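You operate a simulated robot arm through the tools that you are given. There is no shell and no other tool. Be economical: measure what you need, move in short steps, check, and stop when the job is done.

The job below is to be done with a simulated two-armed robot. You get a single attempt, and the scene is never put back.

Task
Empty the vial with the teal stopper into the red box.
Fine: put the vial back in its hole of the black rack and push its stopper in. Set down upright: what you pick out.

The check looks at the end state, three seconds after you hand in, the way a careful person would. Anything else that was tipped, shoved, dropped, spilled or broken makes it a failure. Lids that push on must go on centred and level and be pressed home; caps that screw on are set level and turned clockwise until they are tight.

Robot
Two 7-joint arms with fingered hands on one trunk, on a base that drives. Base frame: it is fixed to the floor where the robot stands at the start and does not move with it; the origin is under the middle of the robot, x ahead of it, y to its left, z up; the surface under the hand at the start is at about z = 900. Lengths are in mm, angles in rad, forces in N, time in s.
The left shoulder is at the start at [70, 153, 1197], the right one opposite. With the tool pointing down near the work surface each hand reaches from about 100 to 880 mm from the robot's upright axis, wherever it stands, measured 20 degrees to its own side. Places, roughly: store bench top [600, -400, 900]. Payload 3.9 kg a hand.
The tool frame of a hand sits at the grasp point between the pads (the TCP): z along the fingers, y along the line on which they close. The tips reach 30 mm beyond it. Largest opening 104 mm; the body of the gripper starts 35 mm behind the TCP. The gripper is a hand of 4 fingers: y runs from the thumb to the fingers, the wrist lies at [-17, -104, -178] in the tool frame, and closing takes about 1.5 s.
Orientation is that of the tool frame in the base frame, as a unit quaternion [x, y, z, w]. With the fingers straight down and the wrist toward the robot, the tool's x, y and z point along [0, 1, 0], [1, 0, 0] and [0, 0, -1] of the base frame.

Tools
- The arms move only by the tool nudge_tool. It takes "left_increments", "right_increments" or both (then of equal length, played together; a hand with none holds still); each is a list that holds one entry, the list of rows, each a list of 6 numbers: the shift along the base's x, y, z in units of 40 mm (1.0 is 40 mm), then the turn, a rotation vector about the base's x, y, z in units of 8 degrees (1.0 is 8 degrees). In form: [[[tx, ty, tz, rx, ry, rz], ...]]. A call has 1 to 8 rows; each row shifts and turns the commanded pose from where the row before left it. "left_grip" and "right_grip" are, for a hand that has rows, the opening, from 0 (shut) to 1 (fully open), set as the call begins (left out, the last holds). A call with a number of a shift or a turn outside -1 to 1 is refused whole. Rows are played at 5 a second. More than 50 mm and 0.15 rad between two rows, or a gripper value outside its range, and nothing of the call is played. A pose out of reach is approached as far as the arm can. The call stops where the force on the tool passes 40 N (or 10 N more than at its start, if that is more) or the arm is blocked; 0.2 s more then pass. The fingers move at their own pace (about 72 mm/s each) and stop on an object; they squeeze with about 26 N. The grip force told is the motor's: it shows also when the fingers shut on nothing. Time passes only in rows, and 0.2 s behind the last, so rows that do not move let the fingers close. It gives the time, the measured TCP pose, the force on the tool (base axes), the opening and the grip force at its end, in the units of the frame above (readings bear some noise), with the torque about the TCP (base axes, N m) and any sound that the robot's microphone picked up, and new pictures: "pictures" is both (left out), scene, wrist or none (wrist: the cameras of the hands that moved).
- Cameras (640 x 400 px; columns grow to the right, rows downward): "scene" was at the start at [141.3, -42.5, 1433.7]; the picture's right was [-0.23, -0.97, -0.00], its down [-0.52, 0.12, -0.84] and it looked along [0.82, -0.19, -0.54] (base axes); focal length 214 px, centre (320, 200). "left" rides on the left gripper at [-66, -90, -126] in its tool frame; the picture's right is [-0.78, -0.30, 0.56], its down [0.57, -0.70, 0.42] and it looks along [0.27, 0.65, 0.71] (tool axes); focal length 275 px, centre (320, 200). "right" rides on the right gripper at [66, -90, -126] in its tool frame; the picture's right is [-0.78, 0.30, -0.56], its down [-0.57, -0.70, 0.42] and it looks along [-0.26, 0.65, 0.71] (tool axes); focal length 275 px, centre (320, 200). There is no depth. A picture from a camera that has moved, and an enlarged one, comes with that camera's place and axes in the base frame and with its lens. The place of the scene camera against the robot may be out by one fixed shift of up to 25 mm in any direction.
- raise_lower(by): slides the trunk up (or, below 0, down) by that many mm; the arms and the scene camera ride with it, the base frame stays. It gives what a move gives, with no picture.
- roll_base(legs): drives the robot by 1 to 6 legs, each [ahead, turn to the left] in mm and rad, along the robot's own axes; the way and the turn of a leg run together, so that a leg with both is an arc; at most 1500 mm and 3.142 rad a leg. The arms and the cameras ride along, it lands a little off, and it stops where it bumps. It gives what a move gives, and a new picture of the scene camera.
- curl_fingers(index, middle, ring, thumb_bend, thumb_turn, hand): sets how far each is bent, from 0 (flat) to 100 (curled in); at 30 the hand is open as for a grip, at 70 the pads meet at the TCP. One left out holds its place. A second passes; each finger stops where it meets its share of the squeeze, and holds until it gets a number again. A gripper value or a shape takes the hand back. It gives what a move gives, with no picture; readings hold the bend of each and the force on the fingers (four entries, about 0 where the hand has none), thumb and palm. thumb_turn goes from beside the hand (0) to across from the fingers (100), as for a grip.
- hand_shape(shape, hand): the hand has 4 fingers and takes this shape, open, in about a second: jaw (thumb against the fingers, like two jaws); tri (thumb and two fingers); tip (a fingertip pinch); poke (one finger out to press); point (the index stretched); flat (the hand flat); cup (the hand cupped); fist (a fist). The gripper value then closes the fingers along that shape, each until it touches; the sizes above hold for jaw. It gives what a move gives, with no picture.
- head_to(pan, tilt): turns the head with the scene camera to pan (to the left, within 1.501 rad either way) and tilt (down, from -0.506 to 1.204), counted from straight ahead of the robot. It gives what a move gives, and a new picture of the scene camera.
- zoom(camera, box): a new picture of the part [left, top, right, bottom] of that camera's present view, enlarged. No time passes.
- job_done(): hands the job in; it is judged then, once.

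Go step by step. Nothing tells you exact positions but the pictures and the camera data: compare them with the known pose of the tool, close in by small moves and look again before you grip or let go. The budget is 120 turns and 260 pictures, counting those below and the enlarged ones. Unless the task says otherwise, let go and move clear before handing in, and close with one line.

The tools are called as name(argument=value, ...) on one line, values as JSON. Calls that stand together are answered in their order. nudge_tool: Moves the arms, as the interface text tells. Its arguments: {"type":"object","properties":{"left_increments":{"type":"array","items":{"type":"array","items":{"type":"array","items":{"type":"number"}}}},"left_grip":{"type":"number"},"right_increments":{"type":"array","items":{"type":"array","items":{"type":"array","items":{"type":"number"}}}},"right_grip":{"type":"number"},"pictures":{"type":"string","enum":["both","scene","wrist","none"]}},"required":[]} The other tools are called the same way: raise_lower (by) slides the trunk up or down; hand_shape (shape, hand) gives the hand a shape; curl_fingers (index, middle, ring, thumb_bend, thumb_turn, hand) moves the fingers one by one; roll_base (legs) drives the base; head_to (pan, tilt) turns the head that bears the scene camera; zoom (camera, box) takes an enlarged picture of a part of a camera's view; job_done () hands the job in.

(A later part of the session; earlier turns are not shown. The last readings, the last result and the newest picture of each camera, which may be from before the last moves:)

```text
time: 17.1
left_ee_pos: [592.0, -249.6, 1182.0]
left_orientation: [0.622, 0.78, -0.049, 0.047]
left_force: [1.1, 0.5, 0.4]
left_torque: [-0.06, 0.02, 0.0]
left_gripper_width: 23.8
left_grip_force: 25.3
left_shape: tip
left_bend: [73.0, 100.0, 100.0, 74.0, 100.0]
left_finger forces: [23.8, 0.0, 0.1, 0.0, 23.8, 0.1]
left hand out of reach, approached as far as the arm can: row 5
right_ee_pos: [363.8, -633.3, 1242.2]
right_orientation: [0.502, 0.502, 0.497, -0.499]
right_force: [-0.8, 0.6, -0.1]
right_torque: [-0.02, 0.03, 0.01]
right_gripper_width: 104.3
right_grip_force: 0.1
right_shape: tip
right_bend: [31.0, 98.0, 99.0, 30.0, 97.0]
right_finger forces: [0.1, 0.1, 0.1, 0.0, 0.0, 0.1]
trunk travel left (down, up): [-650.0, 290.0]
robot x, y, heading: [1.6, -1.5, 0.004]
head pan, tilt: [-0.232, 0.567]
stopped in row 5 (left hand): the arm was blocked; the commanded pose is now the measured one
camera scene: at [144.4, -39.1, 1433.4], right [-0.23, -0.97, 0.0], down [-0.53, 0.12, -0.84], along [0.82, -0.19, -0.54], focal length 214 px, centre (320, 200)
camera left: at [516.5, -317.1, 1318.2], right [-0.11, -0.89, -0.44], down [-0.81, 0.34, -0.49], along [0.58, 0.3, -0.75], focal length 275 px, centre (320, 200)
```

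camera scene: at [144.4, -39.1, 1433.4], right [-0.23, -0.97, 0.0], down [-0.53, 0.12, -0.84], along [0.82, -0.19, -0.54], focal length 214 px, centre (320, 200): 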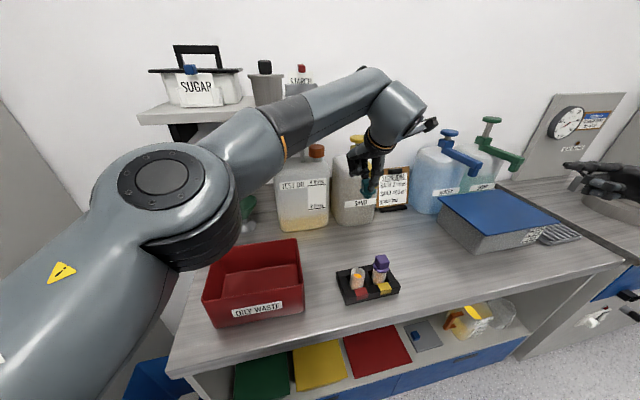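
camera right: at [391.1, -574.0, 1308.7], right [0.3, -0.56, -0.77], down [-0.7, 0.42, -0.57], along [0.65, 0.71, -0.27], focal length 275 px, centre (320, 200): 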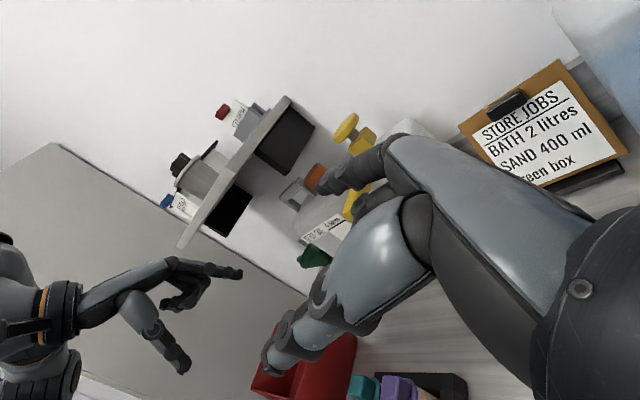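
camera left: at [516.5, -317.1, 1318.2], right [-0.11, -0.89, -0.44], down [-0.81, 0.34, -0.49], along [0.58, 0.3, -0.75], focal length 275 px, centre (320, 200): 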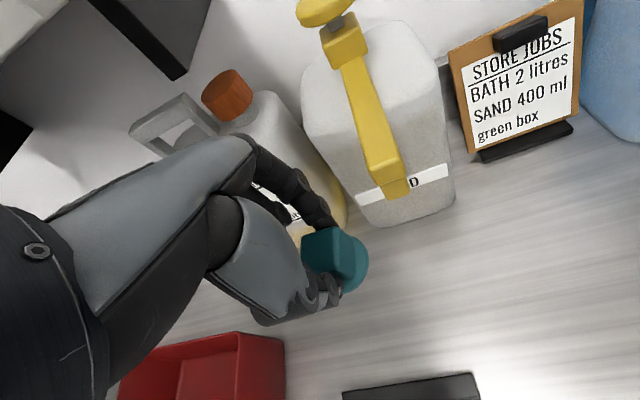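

That spot is outside the left arm's reach, and the hand drifted but nothing was touched. I'll straighten the hand and place the stopper behind the rack at about (605, -185) instead.

nudge_tool(left_increments=[[[0.11, 0.54, -0.3, 0.325, -0.007, -0.535], [0.11, 0.54, -0.3, 0.325, -0.007, -0.535], [0.11, 0.54, -0.3, 0.325, -0.007, -0.535], [0, 0, -0.5, 0, 0, 0], [0, 0, -0.5, 0, 0, 0]]], pictures="both")

```text
time: 18.3
left_ee_pos: [601.1, -191.5, 1106.2]
left_orientation: [0.71, 0.704, 0.005, 0.002]
left_force: [-0.8, -0.9, -0.2]
left_torque: [-0.01, -0.01, 0.02]
left_gripper_width: 23.8
left_grip_force: 25.9
left_shape: tip
left_bend: [73.0, 100.0, 100.0, 74.0, 100.0]
left_finger forces: [23.6, 0.0, 0.0, 0.1, 23.7, 0.0]
right_ee_pos: [360.9, -636.0, 1240.6]
right_orientation: [0.502, 0.502, 0.498, -0.498]
right_force: [-0.9, -0.5, -1.1]
right_torque: [-0.03, -0.01, 0.03]
right_gripper_width: 103.8
right_grip_force: 0.0
right_shape: tip
right_bend: [31.0, 98.0, 99.0, 30.0, 97.0]
right_finger forces: [0.0, 0.1, 0.0, 0.0, 0.0, 0.0]
trunk travel left (down, up): [-650.0, 290.0]
robot x, y, heading: [1.6, -3.4, 0.002]
head pan, tilt: [-0.232, 0.567]
camera scene: at [141.8, -42.6, 1433.6], right [-0.23, -0.97, 0.0], down [-0.52, 0.12, -0.84], along [0.82, -0.19, -0.54], focal length 214 px, centre (320, 200)
camera left: at [506.9, -258.3, 1230.6], right [-0.3, -0.77, -0.56], down [-0.69, 0.58, -0.43], along [0.66, 0.26, -0.71], focal length 275 px, centre (320, 200)
```

scene: 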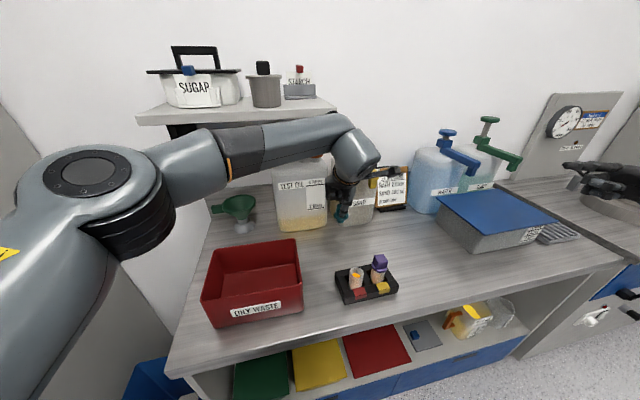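
left: 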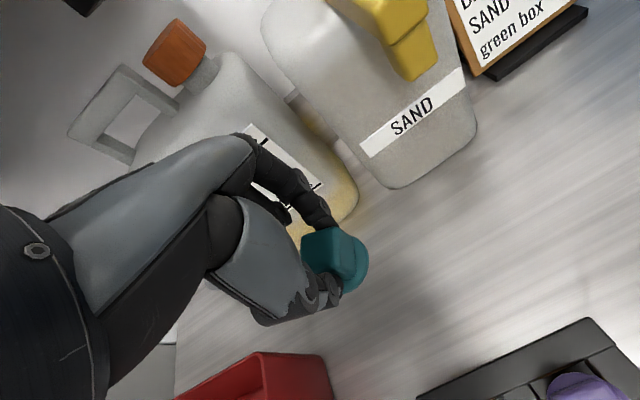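

nudge_tool(left_increments=[[[-0.1, 0, -0.9, 0, 0, 0], [-0.1, 0, -0.9, 0, 0, 0], [-0.1, 0, -0.9, 0, 0, 0]]], pictures="both")

zoom(camera="scene", box=[300, 170, 420, 300])

```text
time: 19.1
left_ee_pos: [588.8, -192.3, 997.7]
left_orientation: [0.71, 0.704, 0.005, 0.001]
left_force: [0.0, -0.2, -0.1]
left_torque: [-0.05, -0.01, 0.02]
left_gripper_width: 23.9
left_grip_force: 26.0
left_shape: tip
left_bend: [73.0, 100.0, 100.0, 74.0, 100.0]
left_finger forces: [23.5, 0.1, 0.1, 0.1, 23.5, 0.0]
right_ee_pos: [360.8, -637.3, 1240.9]
right_orientation: [0.502, 0.502, 0.499, -0.497]
right_force: [0.5, -0.3, 0.5]
right_torque: [0.03, -0.01, 0.01]
right_gripper_width: 103.9
right_grip_force: 0.1
right_shape: tip
right_bend: [31.0, 98.0, 99.0, 30.0, 97.0]
right_finger forces: [0.0, 0.0, 0.0, 0.0, 0.0, 0.0]
trunk travel left (down, up): [-650.0, 290.0]
robot x, y, heading: [-2.3, 1.1, 0.001]
head pan, tilt: [-0.232, 0.567]
camera scene: at [141.4, -43.3, 1433.7], right [-0.23, -0.97, 0.0], down [-0.52, 0.12, -0.84], along [0.82, -0.19, -0.54], focal length 214 px, centre (320, 200)
camera left: at [496.1, -258.9, 1122.6], right [-0.3, -0.77, -0.56], down [-0.69, 0.58, -0.43], along [0.66, 0.26, -0.71], focal length 275 px, centre (320, 200)
```

scene: 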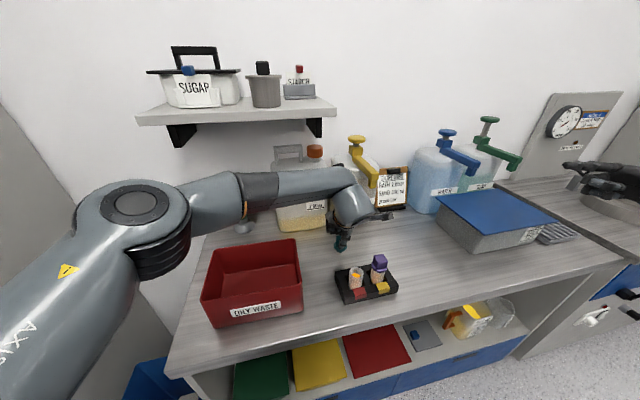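
left: 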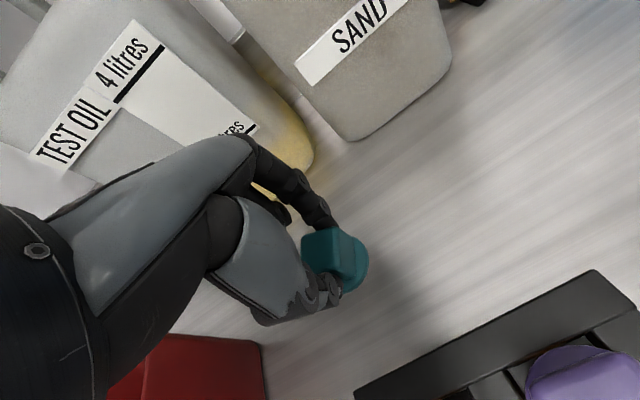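

```text
3.08 times, centred on (360, 235) of scene
camera zoom: at [141.4, -43.3, 1433.7], right [-0.23, -0.97, 0.0], down [-0.52, 0.12, -0.84], along [0.82, -0.19, -0.54], focal length 660 px, centre (197, 92)
```

zoom: 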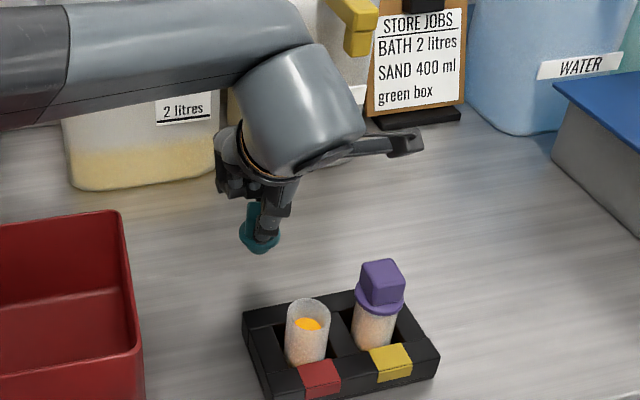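

The spot is clear. I'll descend gently to contact.

nudge_tool(left_increments=[[[0, 0, -0.35, 0, 0, 0], [0, 0, -0.35, 0, 0, 0], [0, 0, -0.1, 0, 0, 0], [0, 0, -0.1, 0, 0, 0]]], pictures="none")

zoom(camera="scene", box=[310, 200, 390, 280])

```text
time: 20.1
left_ee_pos: [587.6, -192.3, 961.8]
left_orientation: [0.71, 0.704, 0.006, 0.0]
left_force: [0.4, -0.3, 0.3]
left_torque: [0.0, 0.04, 0.03]
left_gripper_width: 23.9
left_grip_force: 26.0
left_shape: tip
left_bend: [73.0, 100.0, 100.0, 74.0, 100.0]
left_finger forces: [23.5, 0.0, 0.0, 0.0, 23.4, 0.0]
right_ee_pos: [361.2, -636.6, 1240.3]
right_orientation: [0.501, 0.502, 0.499, -0.498]
right_force: [-0.5, -0.2, 0.6]
right_torque: [-0.04, 0.06, 0.0]
right_gripper_width: 103.7
right_grip_force: 0.0
right_shape: tip
right_bend: [31.0, 98.0, 99.0, 30.0, 97.0]
right_finger forces: [0.0, 0.1, 0.0, 0.0, 0.0, 0.0]
trunk travel left (down, up): [-650.0, 290.0]
robot x, y, heading: [-0.5, -2.3, -0.004]
head pan, tilt: [-0.232, 0.567]
```

```text
5.00 times, centred on (350, 240) of scene
camera zoom: at [141.3, -43.0, 1433.6], right [-0.23, -0.97, 0.0], down [-0.52, 0.12, -0.84], along [0.82, -0.19, -0.54], focal length 1072 px, centre (170, 0)
```

zoom: 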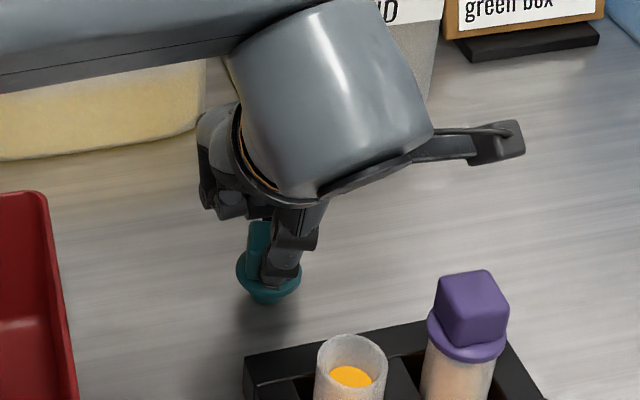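

Still slightly above the bench, so I'll continue in 3 mm steps.

nudge_tool(left_increments=[[[0, 0, -0.08, 0, 0, 0], [0, 0, -0.08, 0, 0, 0], [0, 0, -0.08, 0, 0, 0]]], pictures="none")

zoom(camera="scene", box=[310, 200, 390, 280])

```text
time: 20.9
left_ee_pos: [587.6, -191.8, 957.4]
left_orientation: [0.709, 0.705, 0.007, 0.005]
left_force: [2.8, -1.3, 28.0]
left_torque: [-0.11, -0.18, 0.04]
left_gripper_width: 25.3
left_grip_force: 26.2
left_shape: tip
left_bend: [73.0, 100.0, 100.0, 75.0, 100.0]
left_finger forces: [31.2, 0.0, 0.0, 0.0, 26.8, 0.1]
right_ee_pos: [356.6, -636.2, 1241.8]
right_orientation: [0.501, 0.502, 0.499, -0.498]
right_force: [-0.1, 1.5, -0.1]
right_torque: [-0.04, 0.0, 0.02]
right_gripper_width: 104.2
right_grip_force: 0.0
right_shape: tip
right_bend: [31.0, 98.0, 99.0, 30.0, 97.0]
right_finger forces: [0.0, 0.0, 0.0, 0.1, 0.0, 0.0]
trunk travel left (down, up): [-650.0, 290.0]
robot x, y, heading: [-1.2, 3.3, -0.004]
head pan, tilt: [-0.232, 0.567]
```

```text
5.00 times, centred on (350, 240) of scene
camera zoom: at [137.3, -41.7, 1434.5], right [-0.23, -0.97, 0.0], down [-0.52, 0.12, -0.84], along [0.82, -0.19, -0.54], focal length 1072 px, centre (170, 0)
```

zoom: 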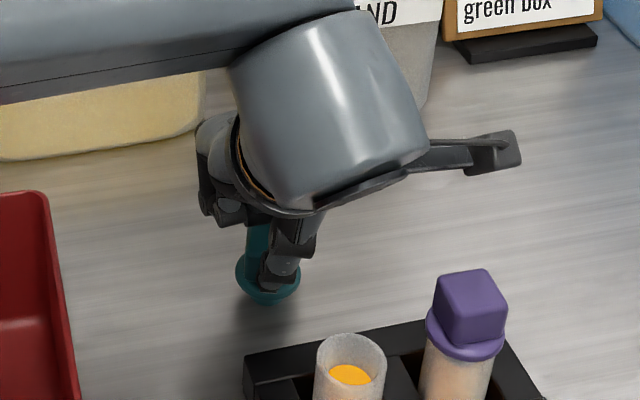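

Contact at TCP z≈958. I'll relax the press by 4 mm, then open and lift away.

nudge_tool(left_increments=[[[0, 0, 0.09, 0, 0, 0], [0, 0, 0, 0, 0, 0]]], pictures="none")

nudge_tool(left_increments=[[[0, 0, 0, 0, 0, 0], [0, 0, 0, 0, 0, 0], [0, 0, 0, 0, 0, 0], [0, 0, 0, 0, 0, 0], [0, 0, 0, 0, 0, 0]]], left_grip=0.8, pictures="wrist")

zoom(camera="scene", box=[310, 200, 390, 280])

```text
time: 21.5
left_ee_pos: [586.7, -191.0, 957.3]
left_orientation: [0.709, 0.705, 0.005, 0.003]
left_force: [5.3, -1.7, 22.3]
left_torque: [-0.1, -0.23, 0.03]
left_gripper_width: 25.9
left_grip_force: 25.9
left_shape: tip
left_bend: [73.0, 100.0, 100.0, 76.0, 100.0]
left_finger forces: [30.7, 0.0, 0.0, 0.0, 25.4, 0.0]
right_ee_pos: [359.0, -636.3, 1241.2]
right_orientation: [0.501, 0.502, 0.499, -0.498]
right_force: [0.6, 0.0, -0.3]
right_torque: [0.03, -0.01, 0.0]
right_gripper_width: 103.6
right_grip_force: 0.1
right_shape: tip
right_bend: [31.0, 98.0, 99.0, 30.0, 97.0]
right_finger forces: [0.0, 0.1, 0.0, 0.1, 0.0, 0.1]
trunk travel left (down, up): [-650.0, 290.0]
robot x, y, heading: [-2.9, 1.2, -0.003]
head pan, tilt: [-0.232, 0.567]
```

```text
time: 22.7
left_ee_pos: [587.5, -190.6, 956.2]
left_orientation: [0.709, 0.705, 0.005, 0.001]
left_force: [-0.8, -0.6, -0.7]
left_torque: [0.02, -0.05, 0.0]
left_gripper_width: 83.3
left_grip_force: 0.0
left_shape: tip
left_bend: [28.0, 98.0, 99.0, 47.0, 98.0]
left_finger forces: [0.0, 0.0, 0.0, 0.0, 0.0, 0.0]
right_ee_pos: [360.8, -636.0, 1239.5]
right_orientation: [0.502, 0.502, 0.498, -0.499]
right_force: [-0.2, -0.6, -0.6]
right_torque: [0.01, -0.04, -0.01]
right_gripper_width: 104.0
right_grip_force: 0.1
right_shape: tip
right_bend: [31.0, 98.0, 99.0, 30.0, 97.0]
right_finger forces: [0.1, 0.0, 0.0, 0.1, 0.0, 0.0]
trunk travel left (down, up): [-650.0, 290.0]
robot x, y, heading: [1.9, 3.9, 0.001]
head pan, tilt: [-0.232, 0.567]
camera left: at [494.9, -258.4, 1080.6], right [-0.3, -0.77, -0.56], down [-0.69, 0.58, -0.43], along [0.66, 0.27, -0.71], focal length 275 px, centre (320, 200)
```

left: 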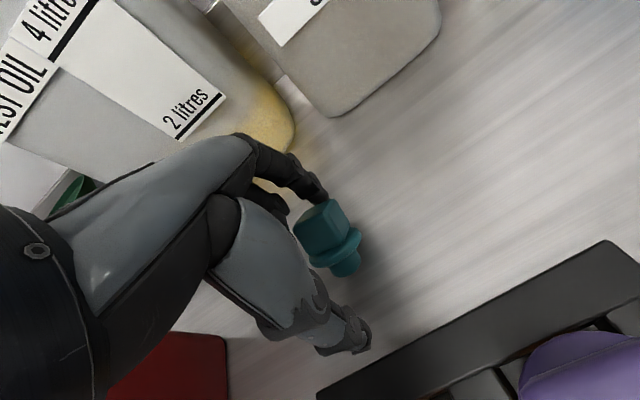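

```text
5.00 times, centred on (350, 240) of scene
camera zoom: at [141.0, -43.0, 1433.7], right [-0.23, -0.97, 0.0], down [-0.52, 0.12, -0.84], along [0.82, -0.19, -0.54], focal length 1072 px, centre (170, 0)
```

zoom: 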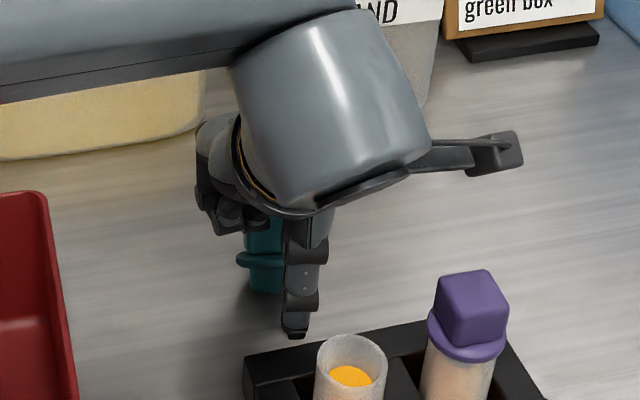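

The stopper looks as though it might be leaning on the index finger, so I'll look closer before moving.

zoom(camera="left", box=[270, 170, 400, 290])

zoom(camera="scene", box=[335, 230, 385, 270])

zoom(camera="right", box=[0, 0, 640, 400])

```text
3.33 times, centred on (335, 230) of left
camera zoom: at [494.9, -258.4, 1080.6], right [-0.3, -0.77, -0.56], down [-0.69, 0.58, -0.43], along [0.66, 0.27, -0.71], focal length 918 px, centre (270, 100)
```

zoom: 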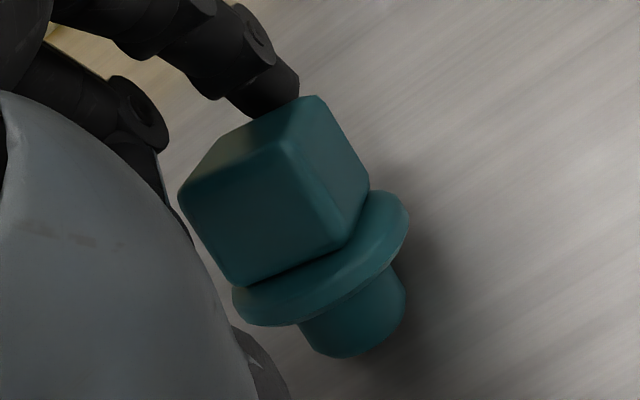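

```text
10.00 times, centred on (360, 250) of scene
camera zoom: at [141.0, -43.0, 1433.7], right [-0.23, -0.97, 0.0], down [-0.52, 0.12, -0.84], along [0.82, -0.19, -0.54], focal length 2145 px, centre (-80, -300)
```

zoom: 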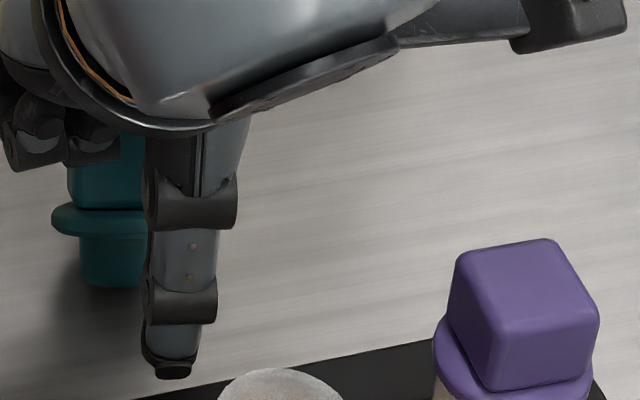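

```text
1.00 times, centred on (320, 200) of right (not enlarged: the box is as wide or as high as the picture)
camera zoom: at [270.4, -762.1, 1308.7], right [0.3, -0.56, -0.77], down [-0.7, 0.42, -0.58], along [0.65, 0.71, -0.27], focal length 275 px, centre (320, 200)
```

zoom: 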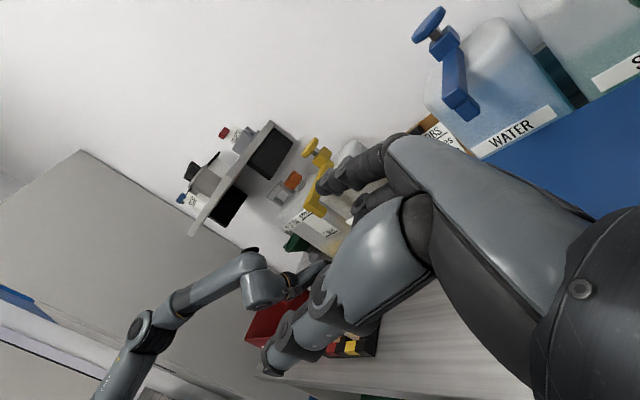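

It is leaning about 35° forward against the index finger. I'll close again to bring it upright between the pads.

nudge_tool(left_increments=[[[0, 0, 0, 0, 0, 0], [0, 0, 0, 0, 0, 0], [0, 0, 0, 0, 0, 0], [0, 0, 0, 0, 0, 0], [0, 0, 0, 0, 0, 0], [0, 0, 0, 0, 0, 0]]], left_grip=0, pictures="none")

zoom(camera="left", box=[270, 170, 400, 290])

zoom(camera="scene", box=[325, 220, 385, 270])

```text
time: 24.1
left_ee_pos: [587.6, -191.2, 955.1]
left_orientation: [0.71, 0.705, 0.006, 0.0]
left_force: [0.1, 0.0, 0.3]
left_torque: [-0.03, 0.02, -0.02]
left_gripper_width: 28.1
left_grip_force: 26.1
left_shape: tip
left_bend: [74.0, 100.0, 100.0, 75.0, 100.0]
left_finger forces: [22.3, 0.1, 0.0, 0.0, 22.2, 0.0]
right_ee_pos: [361.6, -638.6, 1239.6]
right_orientation: [0.502, 0.502, 0.498, -0.498]
right_force: [0.5, 0.3, 0.7]
right_torque: [0.01, 0.04, 0.03]
right_gripper_width: 103.7
right_grip_force: 0.1
right_shape: tip
right_bend: [31.0, 98.0, 99.0, 30.0, 97.0]
right_finger forces: [0.0, 0.0, 0.1, 0.2, 0.0, 0.0]
trunk travel left (down, up): [-650.0, 290.0]
robot x, y, heading: [0.6, -1.1, -0.001]
head pan, tilt: [-0.232, 0.567]
```

```text
3.33 times, centred on (335, 230) of left
camera zoom: at [495.1, -258.4, 1080.7], right [-0.3, -0.77, -0.56], down [-0.69, 0.58, -0.43], along [0.66, 0.27, -0.71], focal length 918 px, centre (270, 100)
```

zoom: 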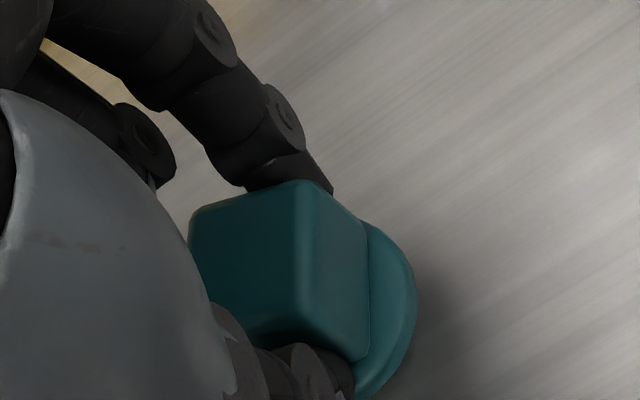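

```text
8.00 times, centred on (355, 245) of scene
camera zoom: at [141.2, -42.9, 1433.7], right [-0.23, -0.97, 0.0], down [-0.52, 0.12, -0.84], along [0.82, -0.19, -0.54], focal length 1716 px, centre (40, -160)
```

zoom: 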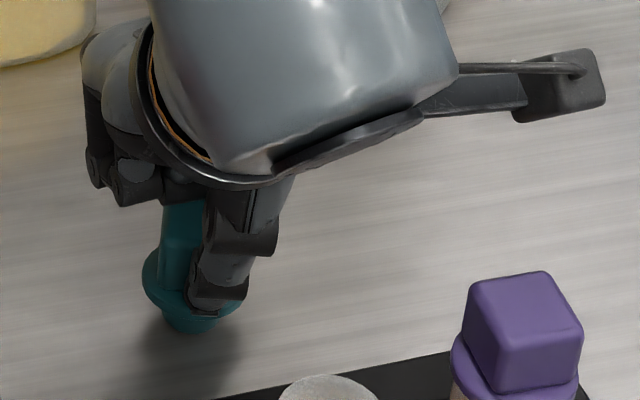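

nudge_tool(left_increments=[[[0, 0, 0, 0, 0, 0], [0, 0, 0, 0, 0, 0], [0, 0, 0, 0, 0, 0]]], left_grip=0.36, pictures="none")

zoom(camera="left", box=[270, 170, 400, 290])

zoom(camera="scene", box=[325, 220, 385, 270])

```text
time: 24.9
left_ee_pos: [587.5, -192.1, 954.7]
left_orientation: [0.709, 0.705, 0.006, 0.001]
left_force: [-0.2, 0.0, 0.1]
left_torque: [0.0, 0.0, 0.02]
left_gripper_width: 37.1
left_grip_force: 0.1
left_shape: tip
left_bend: [73.0, 98.0, 99.0, 73.0, 100.0]
left_finger forces: [0.0, 0.1, 0.0, 0.0, 0.1, 0.0]
right_ee_pos: [360.9, -637.8, 1239.6]
right_orientation: [0.502, 0.503, 0.498, -0.498]
right_force: [0.4, -0.7, -0.1]
right_torque: [0.02, -0.01, 0.0]
right_gripper_width: 103.9
right_grip_force: 0.0
right_shape: tip
right_bend: [31.0, 98.0, 99.0, 30.0, 97.0]
right_finger forces: [0.0, 0.0, 0.0, 0.1, 0.1, 0.0]
trunk travel left (down, up): [-650.0, 290.0]
robot x, y, heading: [1.1, -0.7, -0.003]
head pan, tilt: [-0.232, 0.567]
```

```text
3.33 times, centred on (335, 230) of left
camera zoom: at [495.1, -258.4, 1080.7], right [-0.3, -0.77, -0.56], down [-0.69, 0.58, -0.43], along [0.66, 0.27, -0.71], focal length 918 px, centre (270, 100)
```

zoom: 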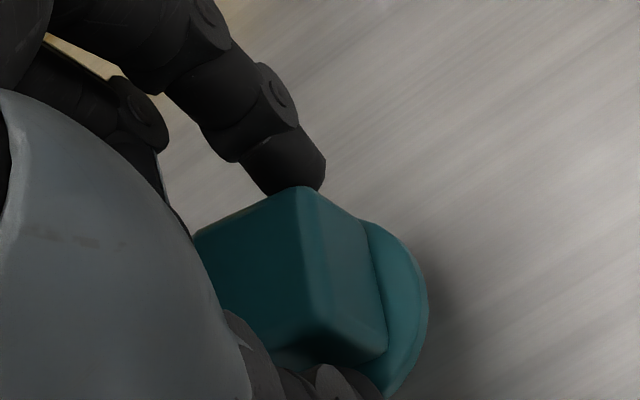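

```text
8.00 times, centred on (355, 245) of scene
camera zoom: at [141.1, -42.9, 1433.7], right [-0.23, -0.97, 0.0], down [-0.52, 0.12, -0.84], along [0.82, -0.19, -0.54], focal length 1716 px, centre (40, -160)
```

zoom: 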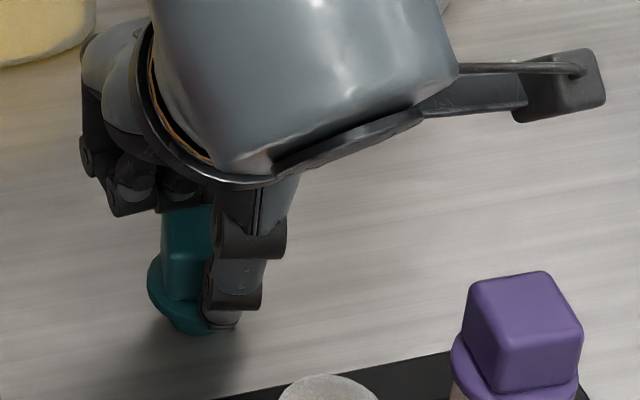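

Now it appears to sit upright on the bench. I'll open further, gradually.

nudge_tool(left_increments=[[[0, 0, 0, 0, 0, 0], [0, 0, 0, 0, 0, 0], [0, 0, 0, 0, 0, 0]]], left_grip=0.55, pictures="none")

nudge_tool(left_increments=[[[0, 0, 0, 0, 0, 0], [0, 0, 0, 0, 0, 0], [0, 0, 0, 0, 0, 0]]], left_grip=0.75, pictures="none")

zoom(camera="left", box=[270, 170, 400, 290])

zoom(camera="scene", box=[325, 220, 385, 270])

```text
time: 25.7
left_ee_pos: [587.7, -192.2, 953.9]
left_orientation: [0.709, 0.705, 0.006, 0.001]
left_force: [0.5, 0.4, 0.8]
left_torque: [-0.01, -0.01, 0.04]
left_gripper_width: 56.5
left_grip_force: 0.0
left_shape: tip
left_bend: [73.0, 98.0, 99.0, 66.0, 99.0]
left_finger forces: [0.0, 0.0, 0.0, 0.0, 0.0, 0.1]
right_ee_pos: [360.8, -636.8, 1240.4]
right_orientation: [0.502, 0.502, 0.498, -0.498]
right_force: [0.3, -0.4, 0.4]
right_torque: [-0.01, -0.01, -0.02]
right_gripper_width: 103.9
right_grip_force: 0.1
right_shape: tip
right_bend: [31.0, 98.0, 99.0, 30.0, 97.0]
right_finger forces: [0.1, 0.0, 0.0, 0.0, 0.0, 0.1]
trunk travel left (down, up): [-650.0, 290.0]
robot x, y, heading: [-1.9, 0.7, -0.0]
head pan, tilt: [-0.232, 0.567]
```

```text
time: 26.5
left_ee_pos: [587.4, -192.0, 956.0]
left_orientation: [0.709, 0.705, 0.006, 0.001]
left_force: [0.0, -1.1, 0.2]
left_torque: [-0.02, -0.02, 0.0]
left_gripper_width: 78.0
left_grip_force: 0.0
left_shape: tip
left_bend: [28.0, 98.0, 99.0, 52.0, 98.0]
left_finger forces: [0.1, 0.1, 0.1, 0.0, 0.1, 0.0]
right_ee_pos: [359.9, -636.7, 1241.0]
right_orientation: [0.502, 0.501, 0.499, -0.498]
right_force: [-0.3, -0.2, -0.6]
right_torque: [0.0, 0.02, 0.03]
right_gripper_width: 103.9
right_grip_force: 0.0
right_shape: tip
right_bend: [31.0, 98.0, 99.0, 30.0, 97.0]
right_finger forces: [0.0, 0.0, 0.0, 0.0, 0.0, 0.0]
trunk travel left (down, up): [-650.0, 290.0]
robot x, y, heading: [-3.0, -4.0, 0.001]
head pan, tilt: [-0.232, 0.567]
```

```text
3.33 times, centred on (335, 230) of left
camera zoom: at [495.1, -258.4, 1080.7], right [-0.3, -0.77, -0.56], down [-0.69, 0.58, -0.43], along [0.66, 0.27, -0.71], focal length 918 px, centre (270, 100)
```

zoom: 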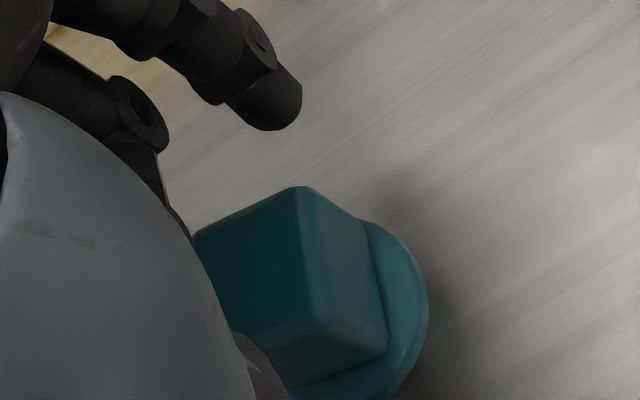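

```text
8.00 times, centred on (355, 245) of scene
camera zoom: at [141.1, -42.9, 1433.7], right [-0.23, -0.97, 0.0], down [-0.52, 0.12, -0.84], along [0.82, -0.19, -0.54], focal length 1716 px, centre (40, -160)
```

zoom: 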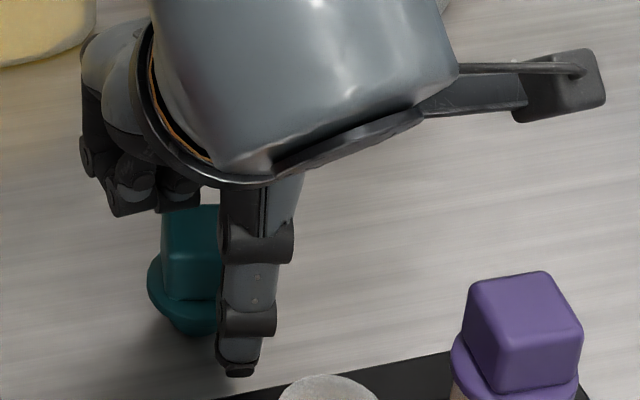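

The stopper stands upright on its own. I'll raise clear, then tilt the left hand 40° so it approaches the open vial from the upper left.

nudge_tool(left_increments=[[[0, 0, 0.5, 0, 0, 0], [0, 0, 0.9, 0, 0, 0], [0, 0, 0.9, 0, 0, 0], [0, 0, 0.9, 0, 0, 0], [0, 0, 0.9, 0, 0, 0]]], left_grip=1, pictures="both")

nudge_tool(left_increments=[[[-0.55, 0.4, 0, 0, 0, 0], [-0.55, 0.4, 0, -1, 0, 0], [-0.55, 0.4, 0, -1, 0, 0], [-0.55, 0.4, 0, -1, 0, 0], [-0.55, 0.4, 0, -1, 0, 0], [0, 0, 0, -1, 0, 0]]], pictures="both")

```text
time: 27.7
left_ee_pos: [588.9, -192.3, 1122.2]
left_orientation: [0.71, 0.704, 0.005, 0.001]
left_force: [0.1, -0.4, 0.4]
left_torque: [0.0, -0.04, -0.03]
left_gripper_width: 103.6
left_grip_force: 0.0
left_shape: tip
left_bend: [31.0, 98.0, 99.0, 30.0, 97.0]
left_finger forces: [0.0, 0.1, 0.1, 0.0, 0.0, 0.0]
right_ee_pos: [360.3, -636.7, 1240.4]
right_orientation: [0.502, 0.501, 0.498, -0.498]
right_force: [0.1, -0.4, 0.2]
right_torque: [0.02, -0.01, -0.04]
right_gripper_width: 103.8
right_grip_force: 0.0
right_shape: tip
right_bend: [31.0, 98.0, 99.0, 30.0, 97.0]
right_finger forces: [0.0, 0.1, 0.1, 0.0, 0.1, 0.1]
trunk travel left (down, up): [-650.0, 290.0]
robot x, y, heading: [0.3, 4.9, 0.004]
head pan, tilt: [-0.232, 0.567]
camera scene: at [140.4, -42.7, 1433.7], right [-0.23, -0.97, 0.0], down [-0.52, 0.12, -0.84], along [0.82, -0.19, -0.54], focal length 214 px, centre (320, 200)
camera left: at [495.9, -258.5, 1247.1], right [-0.3, -0.77, -0.57], down [-0.69, 0.58, -0.43], along [0.66, 0.27, -0.71], focal length 275 px, centre (320, 200)
```

scene: 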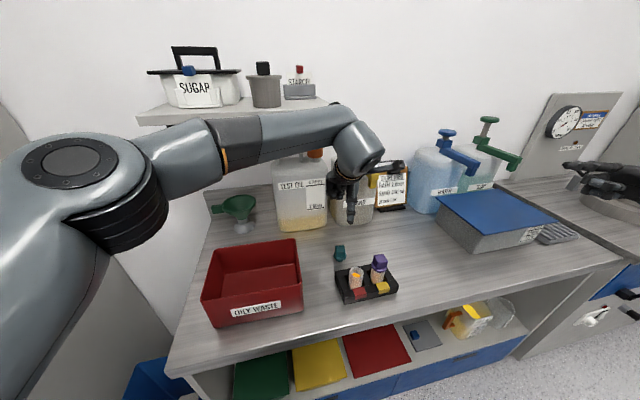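
left: 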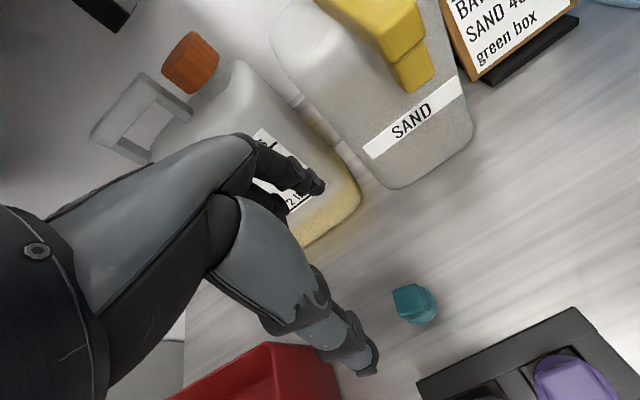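

```text
time: 29.1
left_ee_pos: [478.5, -111.1, 1119.5]
left_orientation: [0.666, 0.664, -0.237, 0.244]
left_force: [0.0, 0.2, 0.2]
left_torque: [-0.02, 0.01, 0.0]
left_gripper_width: 103.6
left_grip_force: 0.0
left_shape: tip
left_bend: [31.0, 98.0, 99.0, 30.0, 97.0]
left_finger forces: [0.0, 0.0, 0.0, 0.0, 0.0, 0.0]
right_ee_pos: [361.1, -636.0, 1240.8]
right_orientation: [0.502, 0.502, 0.498, -0.498]
right_force: [0.1, -0.1, 0.1]
right_torque: [-0.05, 0.01, 0.03]
right_gripper_width: 103.7
right_grip_force: 0.1
right_shape: tip
right_bend: [31.0, 98.0, 99.0, 30.0, 97.0]
right_finger forces: [0.0, 0.0, 0.1, 0.0, 0.0, 0.1]
trunk travel left (down, up): [-650.0, 290.0]
robot x, y, heading: [-0.1, -1.1, 0.002]
head pan, tilt: [-0.232, 0.567]
camera scene: at [141.9, -42.2, 1433.6], right [-0.23, -0.97, 0.0], down [-0.52, 0.12, -0.84], along [0.82, -0.19, -0.54], focal length 214 px, centre (320, 200)
camera left: at [385.6, -81.7, 1258.3], right [-0.3, -0.95, 0.07], down [-0.69, 0.17, -0.7], along [0.66, -0.25, -0.71], focal length 275 px, centre (320, 200)
```

scene: 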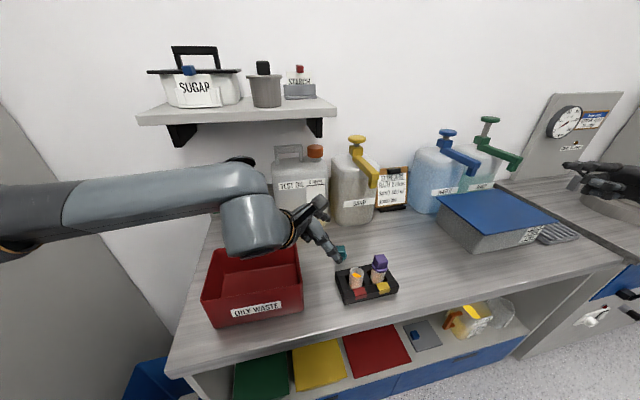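
left: 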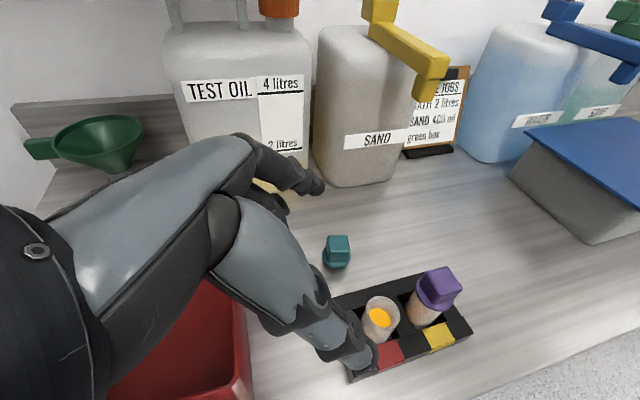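

The stopper stands upright at about (586, -193), and the vial rim is at about (479, -199, 975). I'll move to a pre-grasp pose along the tilted axis.

nudge_tool(left_increments=[[[0, -0.27, -0.9, 0, 0, 0], [0, -0.27, -0.9, 0, 0, 0], [0, -0.27, -0.9, 0, 0, 0]]], pictures="both")

zoom(camera="scene", box=[300, 210, 420, 310])

```text
time: 29.9
left_ee_pos: [476.3, -143.8, 1009.7]
left_orientation: [0.667, 0.664, -0.235, 0.243]
left_force: [0.9, 0.0, 0.3]
left_torque: [-0.01, 0.02, 0.02]
left_gripper_width: 103.6
left_grip_force: 0.1
left_shape: tip
left_bend: [31.0, 98.0, 99.0, 30.0, 97.0]
left_finger forces: [0.1, 0.0, 0.1, 0.0, 0.0, 0.1]
right_ee_pos: [361.5, -636.8, 1241.0]
right_orientation: [0.501, 0.501, 0.499, -0.498]
right_force: [0.4, -0.2, -0.1]
right_torque: [-0.02, 0.01, -0.03]
right_gripper_width: 103.9
right_grip_force: 0.0
right_shape: tip
right_bend: [31.0, 98.0, 99.0, 30.0, 97.0]
right_finger forces: [0.1, 0.0, 0.1, 0.0, 0.0, 0.1]
trunk travel left (down, up): [-650.0, 290.0]
robot x, y, heading: [2.0, -0.9, -0.002]
head pan, tilt: [-0.232, 0.567]
camera scene: at [141.4, -43.4, 1433.7], right [-0.23, -0.97, 0.0], down [-0.52, 0.12, -0.84], along [0.82, -0.19, -0.54], focal length 214 px, centre (320, 200)
camera left: at [382.7, -116.2, 1148.3], right [-0.3, -0.95, 0.06], down [-0.69, 0.17, -0.7], along [0.66, -0.25, -0.71], focal length 275 px, centre (320, 200)
```

scene: 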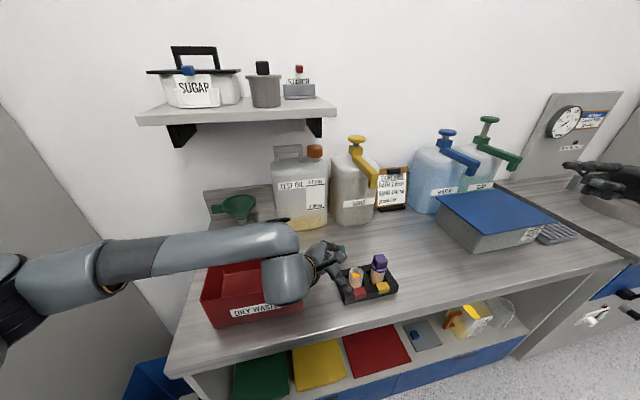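
left: 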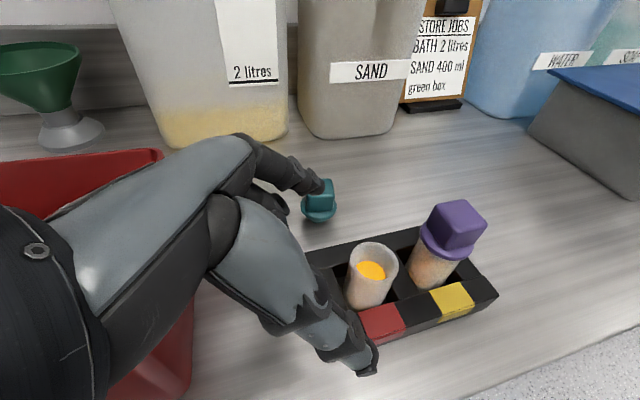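

```text
4.00 times, centred on (360, 260) of scene
camera zoom: at [141.4, -43.4, 1433.7], right [-0.23, -0.97, 0.0], down [-0.52, 0.12, -0.84], along [0.82, -0.19, -0.54], focal length 858 px, centre (160, -40)
```

zoom: 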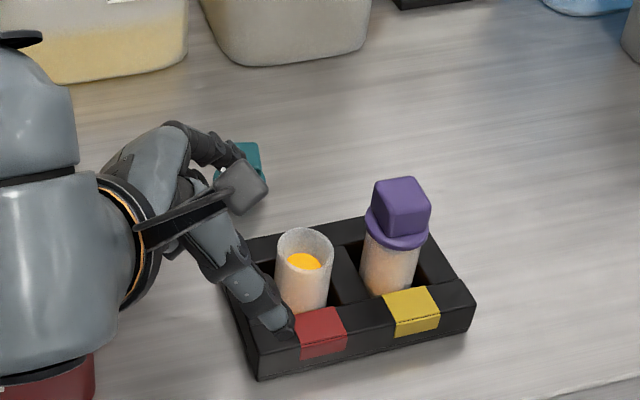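

nudge_tool(left_increments=[[[0, -0.32, -0.38, 0, 0, 0], [0, -0.32, -0.38, 0, 0, 0], [0, -0.32, -0.38, 0, 0, 0]]], pictures="wrist")

zoom(camera="scene", box=[310, 220, 410, 310])

zoom(camera="left", box=[260, 150, 480, 380])

```text
time: 30.7
left_ee_pos: [476.3, -183.3, 965.7]
left_orientation: [0.667, 0.664, -0.236, 0.243]
left_force: [0.3, 0.1, -0.9]
left_torque: [-0.02, -0.02, -0.04]
left_gripper_width: 104.0
left_grip_force: 0.0
left_shape: tip
left_bend: [31.0, 98.0, 99.0, 30.0, 97.0]
left_finger forces: [0.0, 0.0, 0.0, 0.0, 0.0, 0.1]
right_ee_pos: [360.9, -636.3, 1240.9]
right_orientation: [0.502, 0.501, 0.498, -0.499]
right_force: [-0.5, 0.8, -1.6]
right_torque: [0.02, -0.01, -0.02]
right_gripper_width: 104.2
right_grip_force: 0.1
right_shape: tip
right_bend: [31.0, 98.0, 99.0, 30.0, 97.0]
right_finger forces: [0.0, 0.0, 0.0, 0.0, 0.1, 0.1]
trunk travel left (down, up): [-650.0, 290.0]
robot x, y, heading: [3.3, -0.6, -0.0]
head pan, tilt: [-0.232, 0.567]
camera left: at [384.4, -156.0, 1103.7], right [-0.3, -0.95, 0.06], down [-0.69, 0.17, -0.7], along [0.66, -0.25, -0.71], focal length 275 px, centre (320, 200)
```

left: 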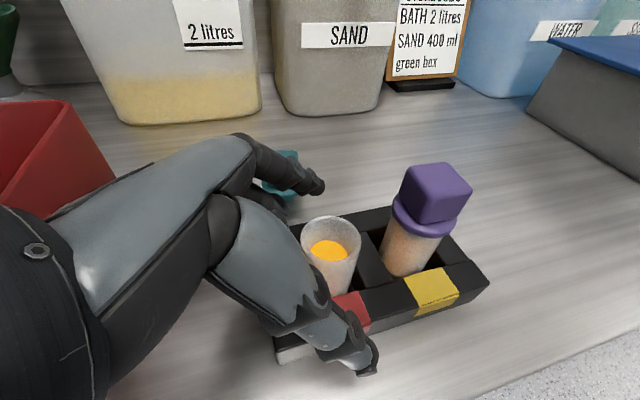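

```text
4.44 times, centred on (360, 265) of scene
camera zoom: at [141.2, -43.3, 1433.7], right [-0.23, -0.97, 0.0], down [-0.52, 0.12, -0.84], along [0.82, -0.19, -0.54], focal length 953 px, centre (142, -89)
```

zoom: 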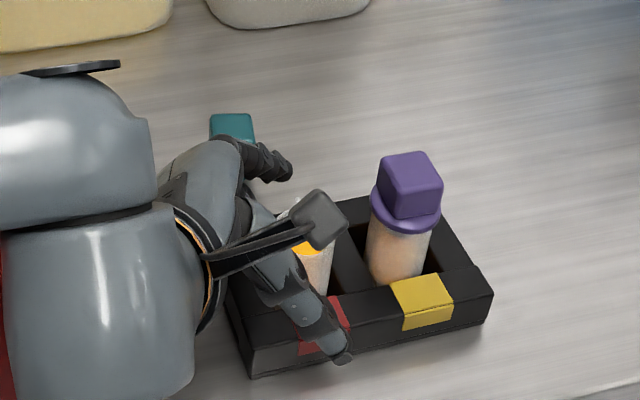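

```text
1.74 times, centred on (370, 265) of left
camera zoom: at [384.4, -156.0, 1103.7], right [-0.3, -0.95, 0.06], down [-0.69, 0.17, -0.7], along [0.66, -0.25, -0.71], focal length 479 px, centre (233, 87)
```

zoom: 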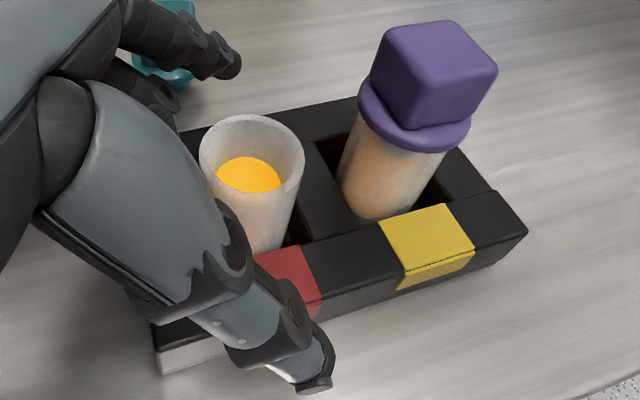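

Fingers straddle the vial, so I'll close on it.

nudge_tool(left_increments=[[[0, 0, 0, 0, 0, 0], [0, 0, 0, 0, 0, 0], [0, 0, 0, 0, 0, 0], [0, 0, 0, 0, 0, 0], [0, 0, 0, 0, 0, 0], [0, 0, 0, 0, 0, 0], [0, 0, 0, 0, 0, 0]]], left_grip=0, pictures="none")

zoom(camera="scene", box=[310, 220, 410, 310])

zoom(camera="left", box=[260, 150, 480, 380])

```text
time: 32.3
left_ee_pos: [477.6, -183.9, 965.1]
left_orientation: [0.667, 0.664, -0.235, 0.244]
left_force: [-0.9, -0.5, 3.8]
left_torque: [-0.08, 0.09, 0.0]
left_gripper_width: 31.9
left_grip_force: 25.9
left_shape: tip
left_bend: [73.0, 100.0, 100.0, 74.0, 100.0]
left_finger forces: [23.5, 0.0, 0.0, 0.0, 23.8, 0.0]
right_ee_pos: [360.4, -636.6, 1241.9]
right_orientation: [0.502, 0.502, 0.498, -0.498]
right_force: [0.0, 0.4, 0.0]
right_torque: [-0.03, 0.02, -0.01]
right_gripper_width: 103.9
right_grip_force: 0.0
right_shape: tip
right_bend: [31.0, 98.0, 99.0, 30.0, 97.0]
right_finger forces: [0.0, 0.0, 0.0, 0.1, 0.0, 0.0]
trunk travel left (down, up): [-650.0, 290.0]
robot x, y, heading: [-2.8, -0.3, -0.003]
head pan, tilt: [-0.232, 0.567]
```

```text
4.44 times, centred on (360, 265) of scene
camera zoom: at [140.6, -42.8, 1433.7], right [-0.23, -0.97, 0.0], down [-0.52, 0.12, -0.84], along [0.82, -0.19, -0.54], focal length 953 px, centre (142, -89)
```

zoom: 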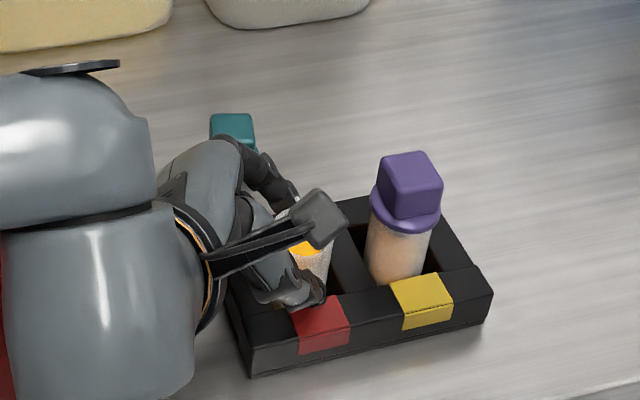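

```text
1.74 times, centred on (370, 265) of left
camera zoom: at [383.8, -155.5, 1104.4], right [-0.3, -0.95, 0.06], down [-0.69, 0.17, -0.7], along [0.66, -0.25, -0.71], focal length 479 px, centre (233, 87)
```

zoom: 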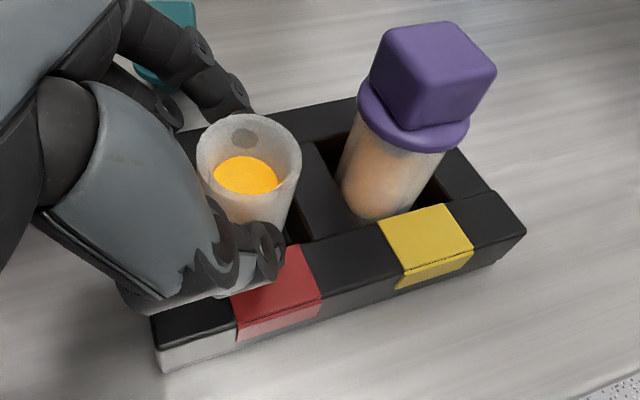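

Vial gripped at 32 mm. I'll lift it slowly and check that it stays upright and the rack stays put.

nudge_tool(left_increments=[[[0, 0, 0.15, 0, 0, 0], [0, 0, 0.2, 0, 0, 0], [0, 0, 0.3, 0, 0, 0], [0, 0, 0.3, 0, 0, 0], [0, 0, 0.4, 0, 0, 0]]], pictures="none")

zoom(camera="scene", box=[310, 210, 410, 310])

zoom(camera="left", box=[260, 150, 480, 380])

```text
time: 33.5
left_ee_pos: [477.0, -182.8, 1019.1]
left_orientation: [0.667, 0.663, -0.237, 0.244]
left_force: [0.3, 0.5, -1.3]
left_torque: [-0.01, -0.01, -0.02]
left_gripper_width: 31.1
left_grip_force: 25.7
left_shape: tip
left_bend: [73.0, 100.0, 100.0, 74.0, 100.0]
left_finger forces: [23.2, 0.0, 0.0, 0.1, 23.3, 0.0]
right_ee_pos: [360.9, -636.4, 1241.4]
right_orientation: [0.502, 0.502, 0.498, -0.498]
right_force: [-0.1, -0.5, -0.4]
right_torque: [0.02, 0.02, 0.01]
right_gripper_width: 103.7
right_grip_force: 0.1
right_shape: tip
right_bend: [31.0, 98.0, 99.0, 30.0, 97.0]
right_finger forces: [0.1, 0.0, 0.0, 0.1, 0.1, 0.0]
trunk travel left (down, up): [-650.0, 290.0]
robot x, y, heading: [-0.6, 0.3, 0.001]
head pan, tilt: [-0.232, 0.567]
```

```text
4.00 times, centred on (360, 260) of scene
camera zoom: at [140.9, -42.8, 1433.7], right [-0.23, -0.97, 0.0], down [-0.52, 0.12, -0.84], along [0.82, -0.19, -0.54], focal length 858 px, centre (160, -40)
```

zoom: 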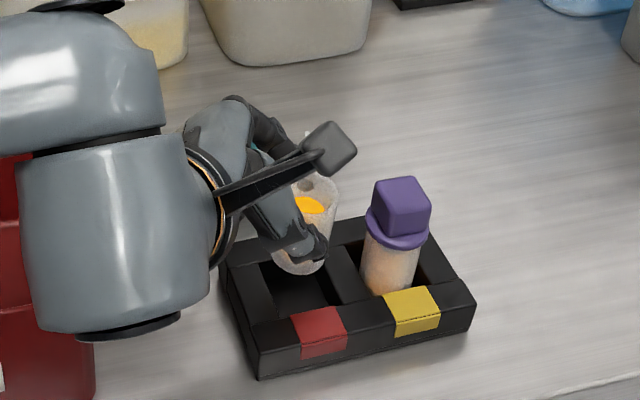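

```text
1.74 times, centred on (370, 265) of left
camera zoom: at [384.9, -154.3, 1158.7], right [-0.3, -0.95, 0.06], down [-0.69, 0.17, -0.7], along [0.66, -0.25, -0.71], focal length 479 px, centre (233, 87)
```

zoom: 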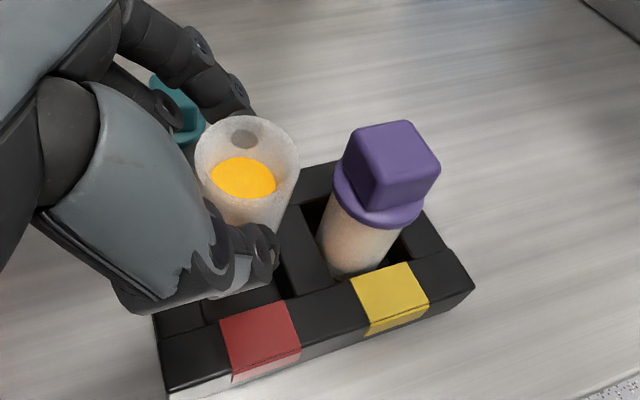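

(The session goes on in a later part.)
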